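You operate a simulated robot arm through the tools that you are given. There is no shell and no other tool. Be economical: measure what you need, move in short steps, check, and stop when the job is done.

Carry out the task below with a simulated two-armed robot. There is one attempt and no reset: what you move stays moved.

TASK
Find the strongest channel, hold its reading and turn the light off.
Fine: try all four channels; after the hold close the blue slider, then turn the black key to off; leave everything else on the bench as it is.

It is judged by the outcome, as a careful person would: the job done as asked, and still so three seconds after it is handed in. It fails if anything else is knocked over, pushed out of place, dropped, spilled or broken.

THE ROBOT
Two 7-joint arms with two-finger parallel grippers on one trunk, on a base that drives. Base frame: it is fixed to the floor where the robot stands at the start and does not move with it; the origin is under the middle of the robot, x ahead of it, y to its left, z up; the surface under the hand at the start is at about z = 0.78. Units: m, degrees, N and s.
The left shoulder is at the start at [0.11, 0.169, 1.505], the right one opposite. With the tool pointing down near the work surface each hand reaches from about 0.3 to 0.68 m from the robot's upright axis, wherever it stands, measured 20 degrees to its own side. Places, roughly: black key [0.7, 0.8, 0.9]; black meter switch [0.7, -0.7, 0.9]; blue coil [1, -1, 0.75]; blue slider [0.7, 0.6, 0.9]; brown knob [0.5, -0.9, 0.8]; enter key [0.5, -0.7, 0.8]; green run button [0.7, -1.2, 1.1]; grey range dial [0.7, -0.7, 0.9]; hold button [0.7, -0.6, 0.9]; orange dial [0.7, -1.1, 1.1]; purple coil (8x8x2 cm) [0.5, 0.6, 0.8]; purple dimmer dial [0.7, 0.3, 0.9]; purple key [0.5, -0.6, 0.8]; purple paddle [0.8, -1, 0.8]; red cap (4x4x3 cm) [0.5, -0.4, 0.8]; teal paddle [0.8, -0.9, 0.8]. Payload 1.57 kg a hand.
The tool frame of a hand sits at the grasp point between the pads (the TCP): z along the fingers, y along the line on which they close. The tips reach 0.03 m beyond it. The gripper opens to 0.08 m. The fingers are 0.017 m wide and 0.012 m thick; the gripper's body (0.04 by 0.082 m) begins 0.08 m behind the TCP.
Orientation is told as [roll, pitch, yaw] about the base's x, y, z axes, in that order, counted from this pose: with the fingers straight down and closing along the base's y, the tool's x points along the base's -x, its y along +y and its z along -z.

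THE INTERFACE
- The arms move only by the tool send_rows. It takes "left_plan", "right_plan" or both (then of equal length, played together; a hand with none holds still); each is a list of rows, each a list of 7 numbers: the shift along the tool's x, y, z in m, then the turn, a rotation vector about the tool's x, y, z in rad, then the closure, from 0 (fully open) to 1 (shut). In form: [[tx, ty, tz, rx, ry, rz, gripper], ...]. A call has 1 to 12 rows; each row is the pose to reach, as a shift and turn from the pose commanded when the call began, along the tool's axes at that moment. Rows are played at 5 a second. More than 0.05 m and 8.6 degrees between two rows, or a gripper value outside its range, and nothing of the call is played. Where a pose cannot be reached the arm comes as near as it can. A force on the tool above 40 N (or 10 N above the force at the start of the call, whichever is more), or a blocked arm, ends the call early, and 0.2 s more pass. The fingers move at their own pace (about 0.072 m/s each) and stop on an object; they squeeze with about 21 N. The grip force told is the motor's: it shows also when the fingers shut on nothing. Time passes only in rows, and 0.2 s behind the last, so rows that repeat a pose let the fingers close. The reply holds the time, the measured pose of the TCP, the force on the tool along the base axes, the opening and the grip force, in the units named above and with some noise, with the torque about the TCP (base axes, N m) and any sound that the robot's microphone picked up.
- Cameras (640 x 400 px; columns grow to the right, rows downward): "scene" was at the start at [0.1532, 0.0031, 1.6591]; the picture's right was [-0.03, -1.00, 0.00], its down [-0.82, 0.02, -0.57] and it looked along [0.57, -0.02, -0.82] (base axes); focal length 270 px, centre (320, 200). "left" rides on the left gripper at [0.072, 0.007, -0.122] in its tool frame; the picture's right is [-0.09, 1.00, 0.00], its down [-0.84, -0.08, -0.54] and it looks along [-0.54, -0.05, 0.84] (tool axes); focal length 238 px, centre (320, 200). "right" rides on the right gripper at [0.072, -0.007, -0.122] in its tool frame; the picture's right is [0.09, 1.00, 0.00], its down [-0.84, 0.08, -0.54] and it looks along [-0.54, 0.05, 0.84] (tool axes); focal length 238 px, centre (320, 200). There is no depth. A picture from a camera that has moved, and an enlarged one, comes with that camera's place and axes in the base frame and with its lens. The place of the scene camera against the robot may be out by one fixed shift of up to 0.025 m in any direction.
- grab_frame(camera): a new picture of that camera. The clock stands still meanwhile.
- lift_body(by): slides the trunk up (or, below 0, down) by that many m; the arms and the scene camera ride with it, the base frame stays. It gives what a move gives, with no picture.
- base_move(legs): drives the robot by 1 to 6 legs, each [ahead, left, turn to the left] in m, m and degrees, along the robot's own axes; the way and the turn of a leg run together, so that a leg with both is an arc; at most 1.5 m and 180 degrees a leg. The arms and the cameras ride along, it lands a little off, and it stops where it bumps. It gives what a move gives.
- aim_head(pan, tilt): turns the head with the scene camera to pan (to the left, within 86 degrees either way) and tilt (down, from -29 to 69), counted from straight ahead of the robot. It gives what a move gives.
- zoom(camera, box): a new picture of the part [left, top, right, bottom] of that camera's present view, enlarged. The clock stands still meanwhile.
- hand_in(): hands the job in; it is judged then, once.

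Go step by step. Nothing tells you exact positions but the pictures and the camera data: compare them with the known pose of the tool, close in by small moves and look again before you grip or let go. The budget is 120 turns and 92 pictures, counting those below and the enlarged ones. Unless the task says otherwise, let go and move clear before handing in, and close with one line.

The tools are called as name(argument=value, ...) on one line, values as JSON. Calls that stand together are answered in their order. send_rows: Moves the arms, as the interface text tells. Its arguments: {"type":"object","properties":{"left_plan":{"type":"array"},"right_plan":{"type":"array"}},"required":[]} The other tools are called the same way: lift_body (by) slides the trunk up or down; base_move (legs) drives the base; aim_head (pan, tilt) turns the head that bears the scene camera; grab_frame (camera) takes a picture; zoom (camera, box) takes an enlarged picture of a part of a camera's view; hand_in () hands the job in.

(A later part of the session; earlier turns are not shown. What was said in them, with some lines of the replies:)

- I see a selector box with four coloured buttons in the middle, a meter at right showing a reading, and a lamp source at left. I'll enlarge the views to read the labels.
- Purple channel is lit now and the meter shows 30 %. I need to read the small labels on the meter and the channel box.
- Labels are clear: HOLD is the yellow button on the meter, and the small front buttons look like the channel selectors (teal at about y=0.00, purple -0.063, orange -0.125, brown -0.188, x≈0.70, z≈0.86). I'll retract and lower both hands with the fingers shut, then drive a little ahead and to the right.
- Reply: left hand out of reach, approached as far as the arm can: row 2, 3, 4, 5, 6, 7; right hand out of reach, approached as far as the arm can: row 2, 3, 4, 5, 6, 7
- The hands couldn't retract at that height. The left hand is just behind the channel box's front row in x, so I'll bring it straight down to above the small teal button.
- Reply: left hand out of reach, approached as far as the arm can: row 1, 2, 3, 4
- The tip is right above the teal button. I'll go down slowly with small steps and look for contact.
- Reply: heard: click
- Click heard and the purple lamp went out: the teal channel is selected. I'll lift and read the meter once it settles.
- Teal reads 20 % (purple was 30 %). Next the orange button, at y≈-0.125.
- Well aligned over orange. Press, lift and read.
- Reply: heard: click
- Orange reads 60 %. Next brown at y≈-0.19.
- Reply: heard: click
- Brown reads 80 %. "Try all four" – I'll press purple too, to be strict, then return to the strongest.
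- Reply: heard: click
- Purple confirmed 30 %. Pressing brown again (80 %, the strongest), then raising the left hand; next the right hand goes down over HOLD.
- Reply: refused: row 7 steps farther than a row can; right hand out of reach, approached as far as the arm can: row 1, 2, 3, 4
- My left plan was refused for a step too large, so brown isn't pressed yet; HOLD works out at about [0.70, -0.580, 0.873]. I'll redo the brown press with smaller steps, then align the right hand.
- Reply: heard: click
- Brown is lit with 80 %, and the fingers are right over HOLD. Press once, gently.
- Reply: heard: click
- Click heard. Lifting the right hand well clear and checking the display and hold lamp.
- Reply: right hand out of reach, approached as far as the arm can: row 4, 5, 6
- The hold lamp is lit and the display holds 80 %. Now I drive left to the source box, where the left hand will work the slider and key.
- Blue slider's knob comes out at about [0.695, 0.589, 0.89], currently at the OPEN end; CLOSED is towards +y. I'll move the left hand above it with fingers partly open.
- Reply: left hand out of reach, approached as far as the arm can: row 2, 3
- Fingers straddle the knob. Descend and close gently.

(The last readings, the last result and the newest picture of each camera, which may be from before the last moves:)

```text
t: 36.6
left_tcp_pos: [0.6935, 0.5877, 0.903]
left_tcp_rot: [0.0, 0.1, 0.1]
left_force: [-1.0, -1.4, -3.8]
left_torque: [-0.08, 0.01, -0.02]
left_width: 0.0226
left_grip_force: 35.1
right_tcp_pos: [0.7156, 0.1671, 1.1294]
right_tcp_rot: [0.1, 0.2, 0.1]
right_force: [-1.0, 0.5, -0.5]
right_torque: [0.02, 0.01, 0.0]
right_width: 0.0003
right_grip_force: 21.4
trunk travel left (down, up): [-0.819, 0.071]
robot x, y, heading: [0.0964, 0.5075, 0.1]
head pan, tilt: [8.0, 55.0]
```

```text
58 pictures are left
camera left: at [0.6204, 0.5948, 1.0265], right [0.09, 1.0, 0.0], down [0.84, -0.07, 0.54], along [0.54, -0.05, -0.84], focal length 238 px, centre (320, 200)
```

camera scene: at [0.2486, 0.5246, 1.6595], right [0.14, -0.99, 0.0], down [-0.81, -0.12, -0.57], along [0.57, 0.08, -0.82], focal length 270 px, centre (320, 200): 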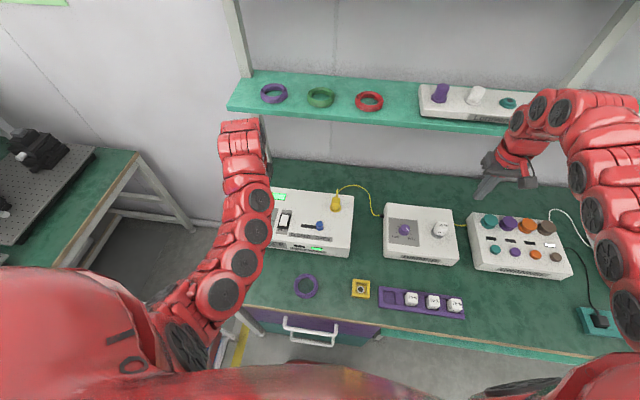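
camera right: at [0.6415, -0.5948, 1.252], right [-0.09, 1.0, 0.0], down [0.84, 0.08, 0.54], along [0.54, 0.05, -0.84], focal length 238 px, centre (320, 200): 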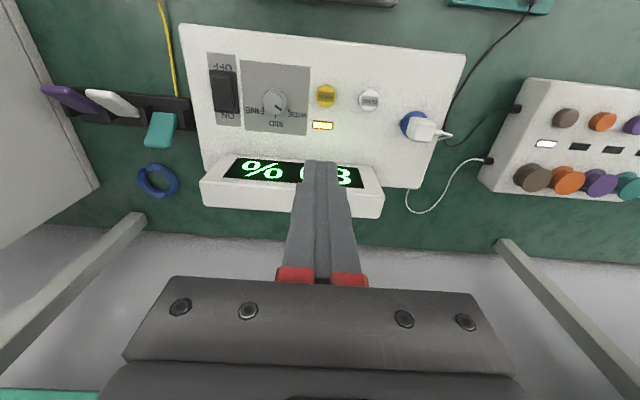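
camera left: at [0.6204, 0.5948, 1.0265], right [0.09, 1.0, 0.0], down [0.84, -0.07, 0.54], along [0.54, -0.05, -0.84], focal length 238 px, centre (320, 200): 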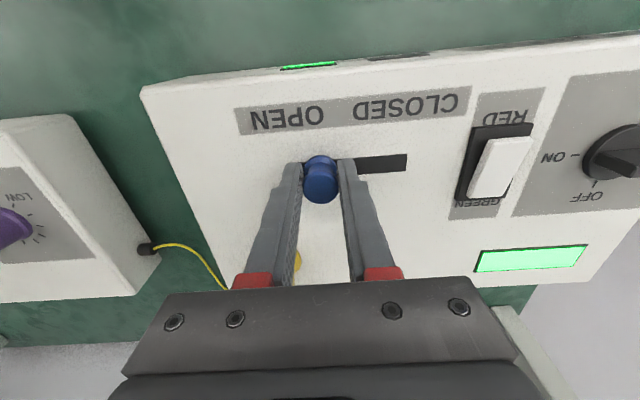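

The knob is gripped. Slide it towards CLOSED (+y) in small steps.

send_rows(left_plan=[[0, 0.008, 0, 0, 0, 0, 0.85], [0, 0.016, 0, 0, 0, 0, 0.85], [0, 0.024, 0, 0, 0, 0, 0.85], [0, 0.031, 0, 0, 0, 0, 0.85], [0, 0.037, 0, 0, 0, 0, 0.85], [0, 0.041, 0, 0, 0, 0, 0.85]])

grab_frame(camera="left")

```text
t: 38.0
left_tcp_pos: [0.6927, 0.6297, 0.9037]
left_tcp_rot: [-0.1, 0.1, 0.1]
left_force: [-17.9, -0.7, -24.1]
left_torque: [0.01, 0.69, 0.01]
left_width: 0.0224
left_grip_force: 35.1
right_tcp_pos: [0.7156, 0.1682, 1.1287]
right_tcp_rot: [0.0, 0.3, 0.0]
right_force: [0.7, 0.7, -0.5]
right_torque: [-0.01, -0.01, 0.02]
right_width: 0.0
right_grip_force: 21.0
trunk travel left (down, up): [-0.819, 0.071]
robot x, y, heading: [0.0975, 0.5103, 0.3]
head pan, tilt: [8.0, 55.0]
```

```text
57 pictures are left
camera left: at [0.621, 0.636, 1.0269], right [0.09, 1.0, 0.0], down [0.84, -0.07, 0.54], along [0.54, -0.05, -0.84], focal length 238 px, centre (320, 200)
```

left: 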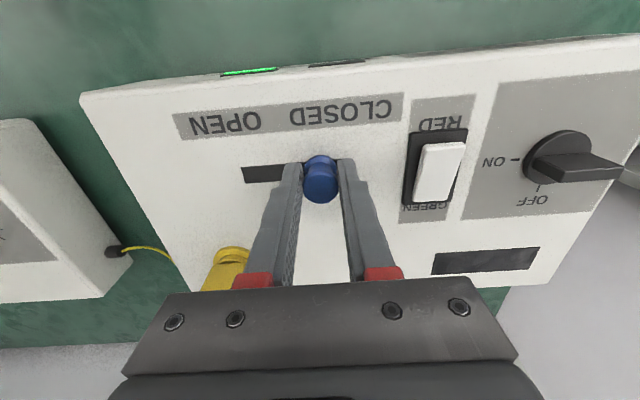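

The green output indicator went out, and there's side force, so the knob is probably near its stop. I'll open, lift and look.

send_rows(left_plan=[[0, 0, 0, 0, 0, 0, 0.6], [0, 0, 0, 0, 0, 0, 0.4], [0, 0, 0, 0, 0, 0, 0.4], [0, 0, -0.03, 0, 0, 0, 0.4], [0, 0, -0.06, 0, 0, 0, 0.4], [0, 0, -0.08, 0, 0, 0, 0.4]])

grab_frame(camera="left")

zoom(camera="scene", box=[230, 170, 400, 276])

```text
t: 39.5
left_tcp_pos: [0.6922, 0.6276, 0.9863]
left_tcp_rot: [0.0, 0.1, 0.1]
left_force: [0.0, 0.2, -0.3]
left_torque: [0.01, -0.02, -0.02]
left_width: 0.0481
left_grip_force: 0.1
right_tcp_pos: [0.715, 0.1663, 1.129]
right_tcp_rot: [0.1, 0.1, 0.0]
right_force: [0.8, 0.0, 0.1]
right_torque: [0.01, 0.04, -0.01]
right_width: 0.0
right_grip_force: 20.8
trunk travel left (down, up): [-0.819, 0.071]
robot x, y, heading: [0.0937, 0.5053, 0.1]
head pan, tilt: [8.0, 55.0]
```

```text
56 pictures are left
camera left: at [0.6204, 0.6355, 1.1094], right [0.09, 1.0, 0.0], down [0.84, -0.08, 0.54], along [0.54, -0.05, -0.84], focal length 238 px, centre (320, 200)
```

left: 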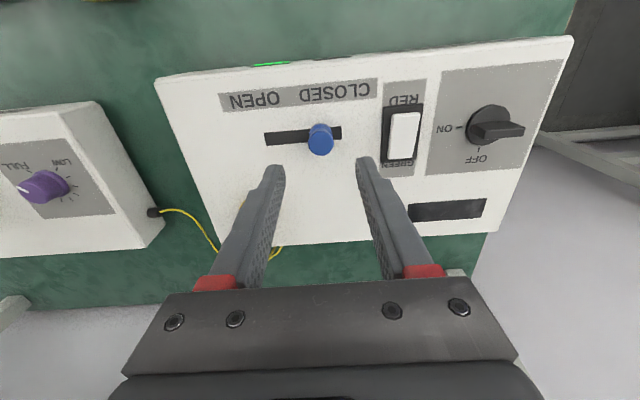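

```text
3.76 times, centred on (315, 223) of scene
camera zoom: at [0.2483, 0.5245, 1.6595], right [0.14, -0.99, 0.0], down [-0.81, -0.12, -0.57], along [0.57, 0.08, -0.82], focal length 1016 px, centre (339, 113)
```

zoom: 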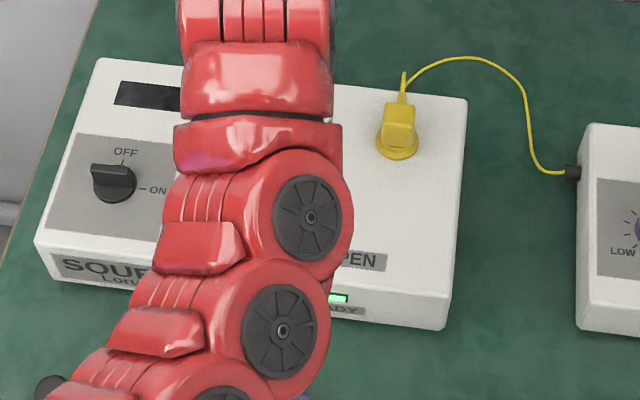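

The knob appears about 5–6 mm short of the slot's end. I'll regrip it and nudge it the rest of the way.

send_rows(left_plan=[[-0.001, 0.002, 0.03, 0, 0, 0, 0.4], [-0.001, 0.002, 0.06, 0, 0, 0, 0.4], [-0.001, 0.002, 0.082, 0, 0, 0, 0.4], [-0.001, 0.002, 0.082, 0, 0, 0, 0.75], [-0.001, 0.002, 0.082, 0, 0, 0, 0.75], [-0.001, 0.004, 0.082, 0, 0, 0, 0.75], [-0.001, 0.006, 0.082, 0, 0, 0, 0.75], [-0.001, 0.008, 0.082, 0, 0, 0, 0.75], [-0.001, 0.01, 0.082, 0, 0, 0, 0.75], [-0.001, 0.01, 0.082, 0, 0, 0, 0.75]])

grab_frame(camera="left")

```text
t: 41.6
left_tcp_pos: [0.6948, 0.6353, 0.9019]
left_tcp_rot: [-0.1, 0.3, 0.0]
left_force: [-3.4, -11.4, -14.2]
left_torque: [-0.13, -0.03, -0.07]
left_width: 0.0224
left_grip_force: 35.1
right_tcp_pos: [0.7161, 0.1651, 1.1288]
right_tcp_rot: [0.0, 0.2, 0.1]
right_force: [-0.5, 0.0, 0.1]
right_torque: [0.01, 0.01, 0.02]
right_width: 0.0
right_grip_force: 21.2
trunk travel left (down, up): [-0.819, 0.071]
robot x, y, heading: [0.0944, 0.5096, 0.3]
head pan, tilt: [8.0, 55.0]
```

```text
54 pictures are left
camera left: at [0.6227, 0.6435, 1.0251], right [0.09, 1.0, 0.0], down [0.84, -0.08, 0.54], along [0.54, -0.05, -0.84], focal length 238 px, centre (320, 200)
```

left: 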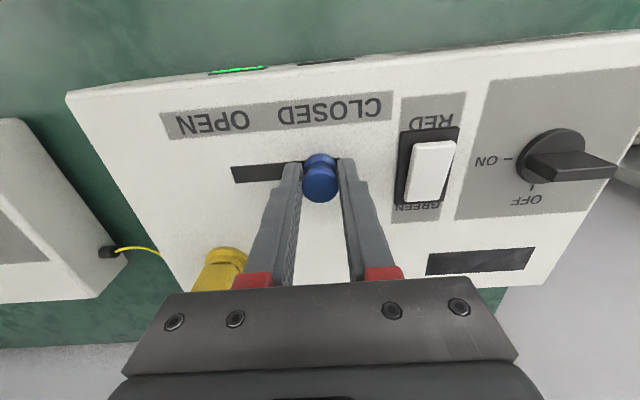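

Side force shows the knob is against its end stop. Release, lift, and move to above the black key while turning the hand 90° so the fingers close across the key's handle.

send_rows(left_plan=[[0, -0.001, 0, 0, 0, 0, 0.6], [0, -0.001, 0, 0, 0, 0, 0.4], [0, -0.001, 0, 0, 0, 0, 0.4], [0, -0.001, -0.03, 0, 0, 0, 0.4], [0, -0.001, -0.07, 0, 0, 0, 0.4], [0, -0.001, -0.1, 0, 0, 0, 0.4]])

grab_frame(camera="left")

send_rows(left_plan=[[0, 0.02, 0, 0, 0, 0.143, 0.4], [0, 0.04, 0, 0, 0, 0.286, 0.4], [0, 0.06, 0, 0, 0, 0.429, 0.4], [0, 0.08, 0, 0, 0, 0.571, 0.4], [0, 0.1, 0, 0, 0, 0.714, 0.4], [0, 0.12, 0, 0, 0, 0.857, 0.4], [0, 0.14, 0, 0, 0, 1.0, 0.4], [0, 0.146, 0, 0, 0, 1.143, 0.4], [0, 0.146, 0, 0, 0, 1.286, 0.4], [0, 0.146, 0, 0, 0, 1.429, 0.4], [0, 0.146, 0, 0, 0, 1.571, 0.4]])

grab_frame(camera="left")

```text
t: 43.0
left_tcp_pos: [0.6937, 0.6364, 1.004]
left_tcp_rot: [0.0, 0.0, 0.2]
left_force: [-0.7, 0.3, 0.6]
left_torque: [0.01, 0.0, -0.04]
left_width: 0.0481
left_grip_force: 0.0
right_tcp_pos: [0.7144, 0.1679, 1.1293]
right_tcp_rot: [0.0, 0.2, 0.1]
right_force: [0.1, 0.1, -0.6]
right_torque: [-0.01, -0.01, 0.02]
right_width: 0.0001
right_grip_force: 21.7
trunk travel left (down, up): [-0.819, 0.071]
robot x, y, heading: [0.0958, 0.5113, -0.0]
head pan, tilt: [8.0, 55.0]
```

```text
53 pictures are left
camera left: at [0.6224, 0.6441, 1.1269], right [0.09, 1.0, 0.0], down [0.84, -0.07, 0.54], along [0.54, -0.05, -0.84], focal length 238 px, centre (320, 200)
```

left: 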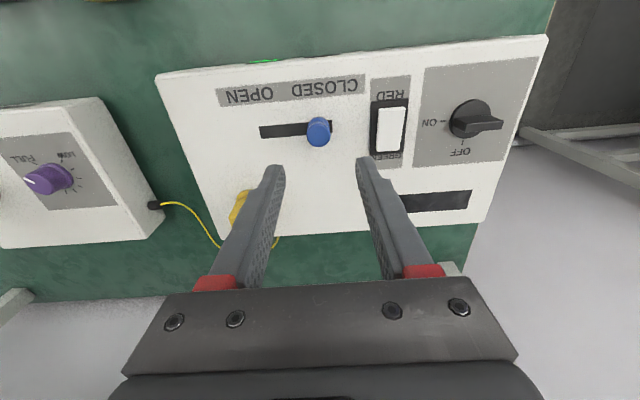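

```text
t: 45.5
left_tcp_pos: [0.6947, 0.7835, 1.0028]
left_tcp_rot: [-0.1, 0.0, -90.1]
left_force: [0.7, 0.6, -0.3]
left_torque: [-0.01, -0.01, -0.01]
left_width: 0.048
left_grip_force: 0.1
right_tcp_pos: [0.7157, 0.1671, 1.1294]
right_tcp_rot: [0.1, 0.2, 0.1]
right_force: [0.2, -0.1, -0.9]
right_torque: [0.0, 0.01, -0.02]
right_width: 0.0
right_grip_force: 21.1
trunk travel left (down, up): [-0.819, 0.071]
robot x, y, heading: [0.0971, 0.509, -0.0]
head pan, tilt: [8.0, 55.0]
```

```text
52 pictures are left
camera left: at [0.7006, 0.8561, 1.1259], right [1.0, -0.09, 0.0], down [-0.08, -0.84, 0.54], along [-0.05, -0.54, -0.84], focal length 238 px, centre (320, 200)
```

left: 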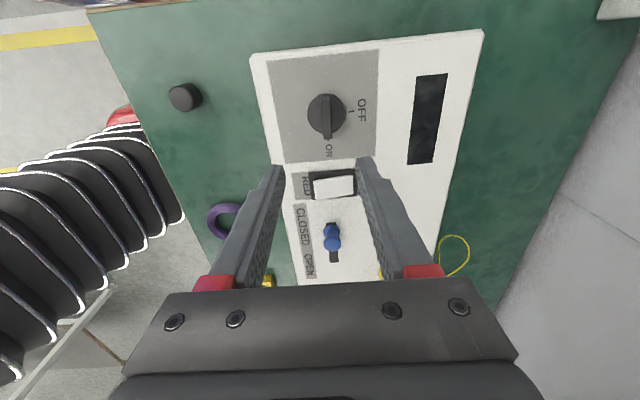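

The hand turned cleanly. I take the key's pivot to be near [0.701, 0.797], handle top z≈0.90; a close look to confirm the handle's orientation.

zoom(camera="left", box=[250, 50, 410, 150])

zoom(camera="left", box=[280, 170, 380, 290])

```text
4.00 times, centred on (330, 100) of left
camera zoom: at [0.7006, 0.8561, 1.1259], right [1.0, -0.09, 0.0], down [-0.08, -0.84, 0.54], along [-0.05, -0.54, -0.84], focal length 953 px, centre (280, 600)
```

zoom: 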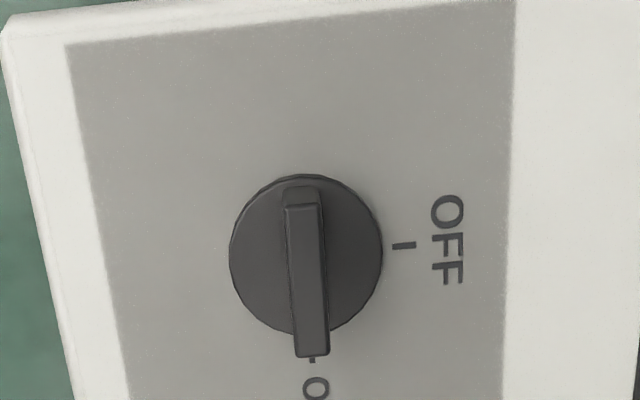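

```text
3.33 times, centred on (330, 230) of left
camera zoom: at [0.7006, 0.8561, 1.1259], right [1.0, -0.09, 0.0], down [-0.08, -0.84, 0.54], along [-0.05, -0.54, -0.84], focal length 794 px, centre (287, 100)
```

zoom: 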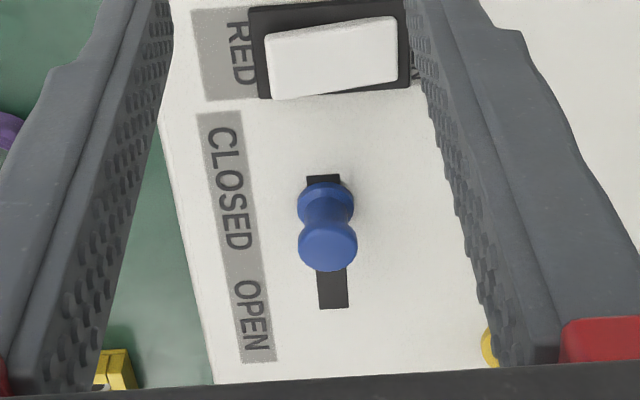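

The handle is a bar along y (pointing at ON), pivot about [0.701, 0.797]; OFF lies towards +x, i.e. a quarter turn counter-clockwise from above. Align and descend part way.

send_rows(left_plan=[[0.0135, 0.006, 0, 0, 0, 0, 0.4], [0.0135, 0.006, 0.03, 0, 0, 0, 0.4], [0.0135, 0.006, 0.06, 0, 0, 0, 0.4], [0.0135, 0.006, 0.06, 0, 0, 0, 0.4]])

grab_frame(camera="left")

```text
t: 46.5
left_tcp_pos: [0.7003, 0.7974, 0.9454]
left_tcp_rot: [0.0, 0.0, -89.8]
left_force: [0.5, -1.6, -0.1]
left_torque: [0.03, 0.02, 0.01]
left_width: 0.0477
left_grip_force: 0.1
right_tcp_pos: [0.7153, 0.1681, 1.1303]
right_tcp_rot: [0.1, 0.1, 0.1]
right_force: [1.1, 0.4, 0.3]
right_torque: [-0.01, 0.02, -0.02]
right_width: 0.0001
right_grip_force: 21.5
trunk travel left (down, up): [-0.819, 0.071]
robot x, y, heading: [0.0936, 0.5108, 0.2]
head pan, tilt: [8.0, 55.0]
```

```text
49 pictures are left
camera left: at [0.706, 0.8715, 1.0669], right [1.0, -0.09, 0.0], down [-0.07, -0.84, 0.54], along [-0.05, -0.54, -0.84], focal length 238 px, centre (320, 200)
```

left: 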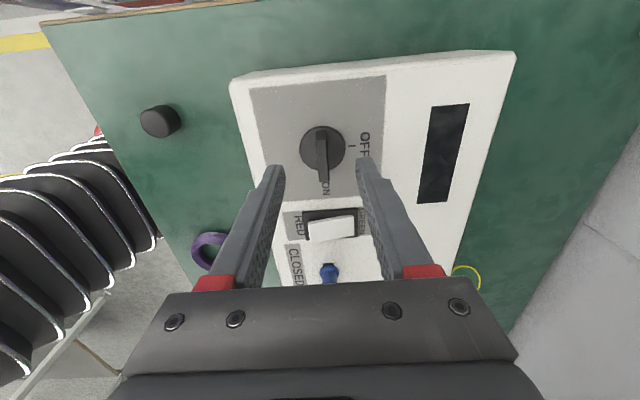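

Aligned. Descend and close on the handle.

send_rows(left_plan=[[0.001, 0.001, 0.02, 0, 0, 0, 0.4], [0.001, 0.001, 0.032, 0, 0, 0, 0.4], [0.001, 0.001, 0.039, 0, 0, 0, 0.4], [0.001, 0.001, 0.039, 0, 0, 0, 0.7], [0.001, 0.001, 0.039, 0, 0, 0, 0.95], [0.001, 0.001, 0.039, 0, 0, 0, 0.95]])

zoom(camera="left", box=[200, 80, 440, 240])

```text
t: 47.9
left_tcp_pos: [0.7024, 0.7976, 0.9032]
left_tcp_rot: [0.0, 0.1, -89.8]
left_force: [6.7, 1.5, 0.3]
left_torque: [0.11, -0.17, 0.04]
left_width: 0.0091
left_grip_force: 27.9
right_tcp_pos: [0.7165, 0.1675, 1.1288]
right_tcp_rot: [0.0, 0.2, 0.1]
right_force: [-0.1, 0.3, -0.7]
right_torque: [0.04, -0.04, -0.02]
right_width: 0.0
right_grip_force: 20.7
trunk travel left (down, up): [-0.819, 0.071]
robot x, y, heading: [0.0936, 0.5116, 0.2]
head pan, tilt: [8.0, 55.0]
```

```text
2.50 times, centred on (320, 160) of left
camera zoom: at [0.7078, 0.8712, 1.0272], right [1.0, -0.09, 0.0], down [-0.07, -0.84, 0.54], along [-0.05, -0.54, -0.84], focal length 596 px, centre (320, 300)
```

zoom: 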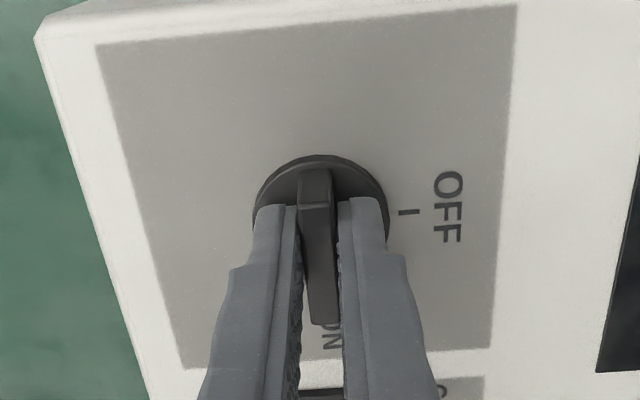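

The handle is gripped on its axis. Turn a quarter turn counter-clockwise (seen from above) toward OFF.

send_rows(left_plan=[[0, 0.001, 0, 0, 0, -0.143, 0.95], [0, 0.001, 0, 0, 0, -0.286, 0.95], [0, 0.001, 0, 0, 0, -0.429, 0.95], [0, 0.001, 0, 0, 0, -0.571, 0.95], [0, 0.001, 0, 0, 0, -0.714, 0.95], [0, 0.001, 0, 0, 0, -0.857, 0.95], [0, 0.001, 0, 0, 0, -1.0, 0.95], [0, 0.001, 0, 0, 0, -1.143, 0.95], [0, 0.001, 0, 0, 0, -1.286, 0.95], [0, 0.001, 0, 0, 0, -1.429, 0.95], [0, 0.001, 0, 0, 0, -1.56, 0.95]])

grab_frame(camera="left")

```text
t: 50.2
left_tcp_pos: [0.7002, 0.7951, 0.9046]
left_tcp_rot: [-0.1, 0.1, -0.4]
left_force: [-24.2, -14.1, -10.6]
left_torque: [-0.05, 0.65, -0.04]
left_width: 0.0089
left_grip_force: 27.4
right_tcp_pos: [0.7117, 0.1656, 1.1304]
right_tcp_rot: [0.1, -0.1, 0.1]
right_force: [-0.2, 0.5, -0.4]
right_torque: [0.0, 0.01, 0.0]
right_width: 0.0003
right_grip_force: 21.0
trunk travel left (down, up): [-0.819, 0.071]
robot x, y, heading: [0.0957, 0.504, 0.0]
head pan, tilt: [8.0, 55.0]
```

```text
47 pictures are left
camera left: at [0.6269, 0.8034, 1.0275], right [0.1, 1.0, 0.0], down [0.84, -0.08, 0.54], along [0.54, -0.05, -0.84], focal length 238 px, centre (320, 200)
```

left: 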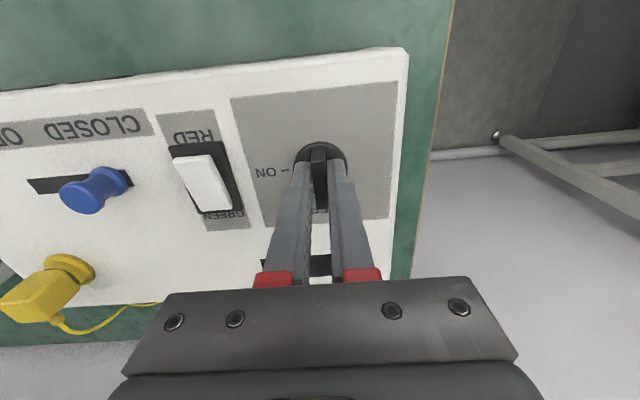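

Turned about 90°. Release, lift straight up and check the key and lamps.

send_rows(left_plan=[[0.001, -0.001, 0, 0, 0, 0, 0.8], [0.001, -0.001, 0, 0, 0, 0, 0.5], [0.001, -0.001, 0, 0, 0, 0, 0.4], [0.001, -0.001, -0.03, 0, 0, 0, 0.4], [0.001, -0.001, -0.07, 0, 0, 0, 0.4], [0.001, -0.001, -0.11, 0, 0, 0, 0.4]])

grab_frame(camera="left")

zoom(camera="scene", box=[230, 170, 400, 276])

```text
t: 51.6
left_tcp_pos: [0.7017, 0.7937, 1.0138]
left_tcp_rot: [0.2, 0.0, -0.5]
left_force: [0.5, 0.2, 0.4]
left_torque: [0.0, 0.03, 0.02]
left_width: 0.048
left_grip_force: 0.0
right_tcp_pos: [0.7144, 0.1642, 1.1296]
right_tcp_rot: [0.1, 0.0, -0.1]
right_force: [1.0, -0.7, -0.4]
right_torque: [-0.01, 0.02, 0.05]
right_width: 0.0
right_grip_force: 21.2
trunk travel left (down, up): [-0.819, 0.071]
robot x, y, heading: [0.0959, 0.5049, -0.1]
head pan, tilt: [8.0, 55.0]
```

```text
46 pictures are left
camera left: at [0.629, 0.8017, 1.1366], right [0.1, 0.99, 0.0], down [0.84, -0.09, 0.54], along [0.54, -0.05, -0.84], focal length 238 px, centre (320, 200)
```

left: 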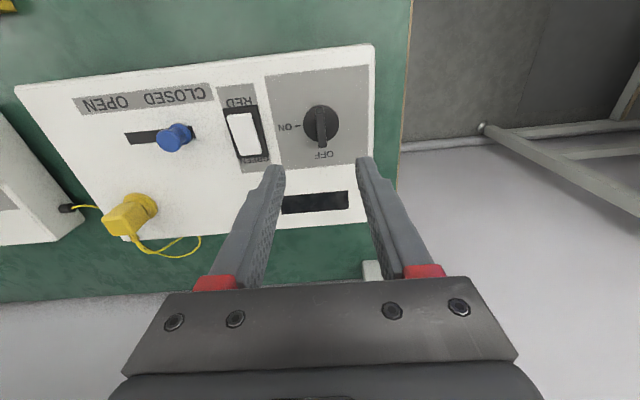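

```text
3.76 times, centred on (315, 223) of scene
camera zoom: at [0.2484, 0.5214, 1.6596], right [0.14, -0.99, 0.0], down [-0.81, -0.11, -0.57], along [0.57, 0.08, -0.82], focal length 1016 px, centre (339, 113)
```

zoom: 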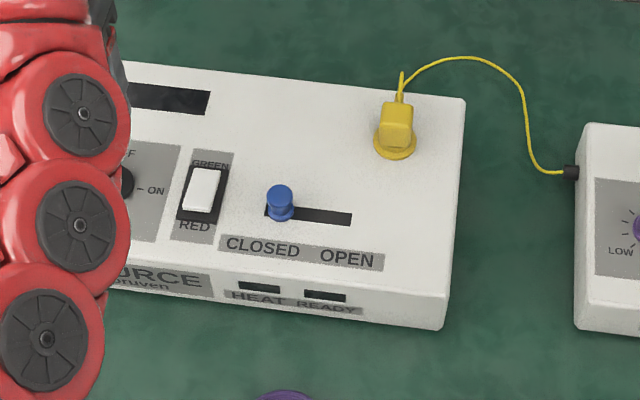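

The slider sits at the CLOSED end and the READY lamp is out, so the key is off. I'll check the key's angle, the meter's held reading and the whole bench.

zoom(camera="left", box=[250, 60, 400, 170])

aim_head(pan=-45, tilt=40)

grab_frame(camera="scene")

```text
3.64 times, centred on (325, 115) of left
camera zoom: at [0.629, 0.8017, 1.1366], right [0.1, 0.99, 0.0], down [0.84, -0.09, 0.54], along [0.54, -0.05, -0.84], focal length 867 px, centre (302, 509)
```

zoom: 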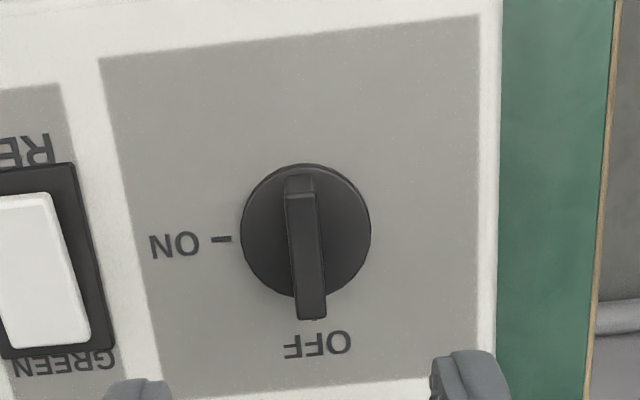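

```text
t: 52.9
left_tcp_pos: [0.7015, 0.797, 1.0115]
left_tcp_rot: [0.0, 0.1, -0.4]
left_force: [-0.5, 0.3, 0.1]
left_torque: [0.03, 0.01, 0.03]
left_width: 0.0479
left_grip_force: 0.1
right_tcp_pos: [0.7157, 0.1689, 1.1298]
right_tcp_rot: [0.0, 0.2, 0.2]
right_force: [1.2, 0.0, 0.5]
right_torque: [-0.05, -0.02, 0.0]
right_width: 0.0
right_grip_force: 21.0
trunk travel left (down, up): [-0.819, 0.071]
robot x, y, heading: [0.0921, 0.5083, 0.0]
head pan, tilt: [-45.0, 40.0]
```

```text
43 pictures are left
camera scene: at [0.2376, 0.4547, 1.6802], right [-0.7, -0.71, 0.0], down [-0.46, 0.45, -0.77], along [0.54, -0.54, -0.64], focal length 270 px, centre (320, 200)
```

scene: 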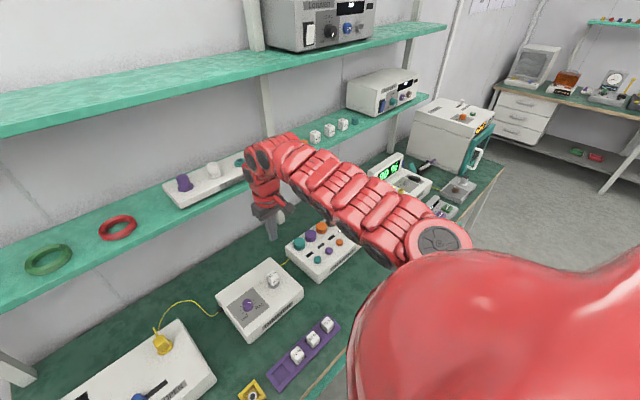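

Key points at OFF. The meter is hidden behind the right arm, so I'll drive back right a bit to verify the hold.

base_move(legs=[[0, -0.6, 0]])

aim_head(pan=-15, tilt=50)

grab_frame(camera="scene")

grab_frame(camera="right")

```text
t: 56.2
left_tcp_pos: [0.7021, 0.2079, 1.0113]
left_tcp_rot: [0.0, 0.0, 0.1]
left_force: [-1.4, 0.4, -0.4]
left_torque: [-0.01, -0.01, -0.02]
left_width: 0.0481
left_grip_force: 0.0
right_tcp_pos: [0.7221, -0.4196, 1.129]
right_tcp_rot: [0.1, 0.1, 0.7]
right_force: [0.1, -0.4, -0.1]
right_torque: [-0.02, 0.02, 0.0]
right_width: 0.0001
right_grip_force: 20.8
trunk travel left (down, up): [-0.819, 0.071]
robot x, y, heading: [0.0995, -0.0848, 0.5]
head pan, tilt: [-45.0, 40.0]
```

```text
t: 57.2
left_tcp_pos: [0.7023, 0.2074, 1.0119]
left_tcp_rot: [0.0, 0.0, 0.1]
left_force: [-0.8, -0.5, -0.3]
left_torque: [-0.03, -0.01, -0.01]
left_width: 0.0483
left_grip_force: 0.0
right_tcp_pos: [0.7214, -0.4206, 1.1296]
right_tcp_rot: [0.0, 0.2, 0.7]
right_force: [0.0, 0.3, -0.2]
right_torque: [0.02, 0.0, 0.04]
right_width: 0.0
right_grip_force: 20.8
trunk travel left (down, up): [-0.819, 0.071]
robot x, y, heading: [0.101, -0.085, 0.6]
head pan, tilt: [-15.0, 50.0]
```

```text
42 pictures are left
camera scene: at [0.2559, -0.0973, 1.6661], right [-0.25, -0.97, 0.0], down [-0.74, 0.19, -0.64], along [0.62, -0.16, -0.77], focal length 270 px, centre (320, 200)
```

scene: 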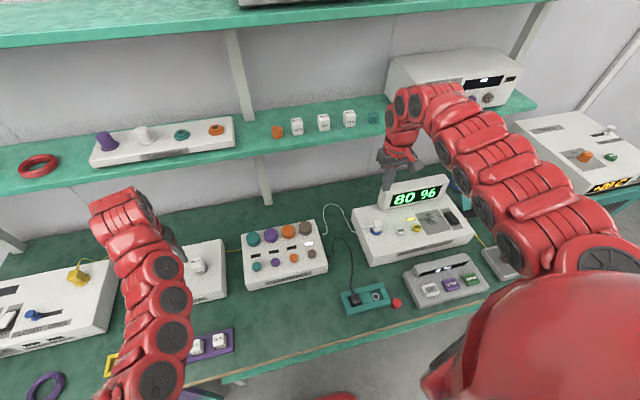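

```text
41 pictures are left
camera right: at [0.6496, -0.4278, 1.2515], right [-0.1, 0.99, 0.0], down [0.84, 0.09, 0.54], along [0.54, 0.06, -0.84], focal length 238 px, centre (320, 200)
```

right: 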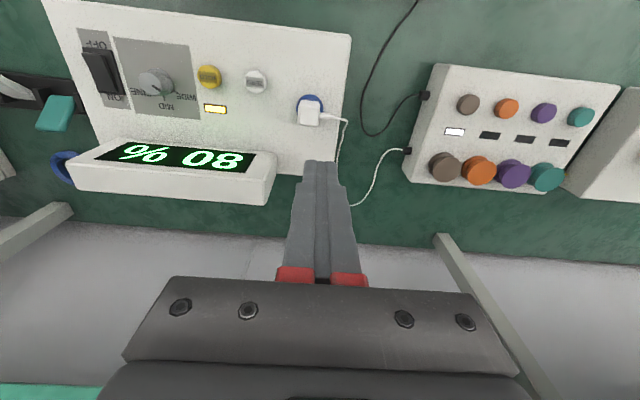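

The meter still holds 80 % with its hold lamp lit and brown selected. The slider is closed, the key is off and both hands are clear, so I'm handing in.

hand_in()

```text
The job is handed in.
```

The job is done and handed in: brown is the strongest channel at 80 % (orange 60 %, purple 30 %, teal 20 %), and the meter is holding that reading. After the hold I closed the blue slider and turned the black key to off, and I saw nothing else on the bench disturbed.
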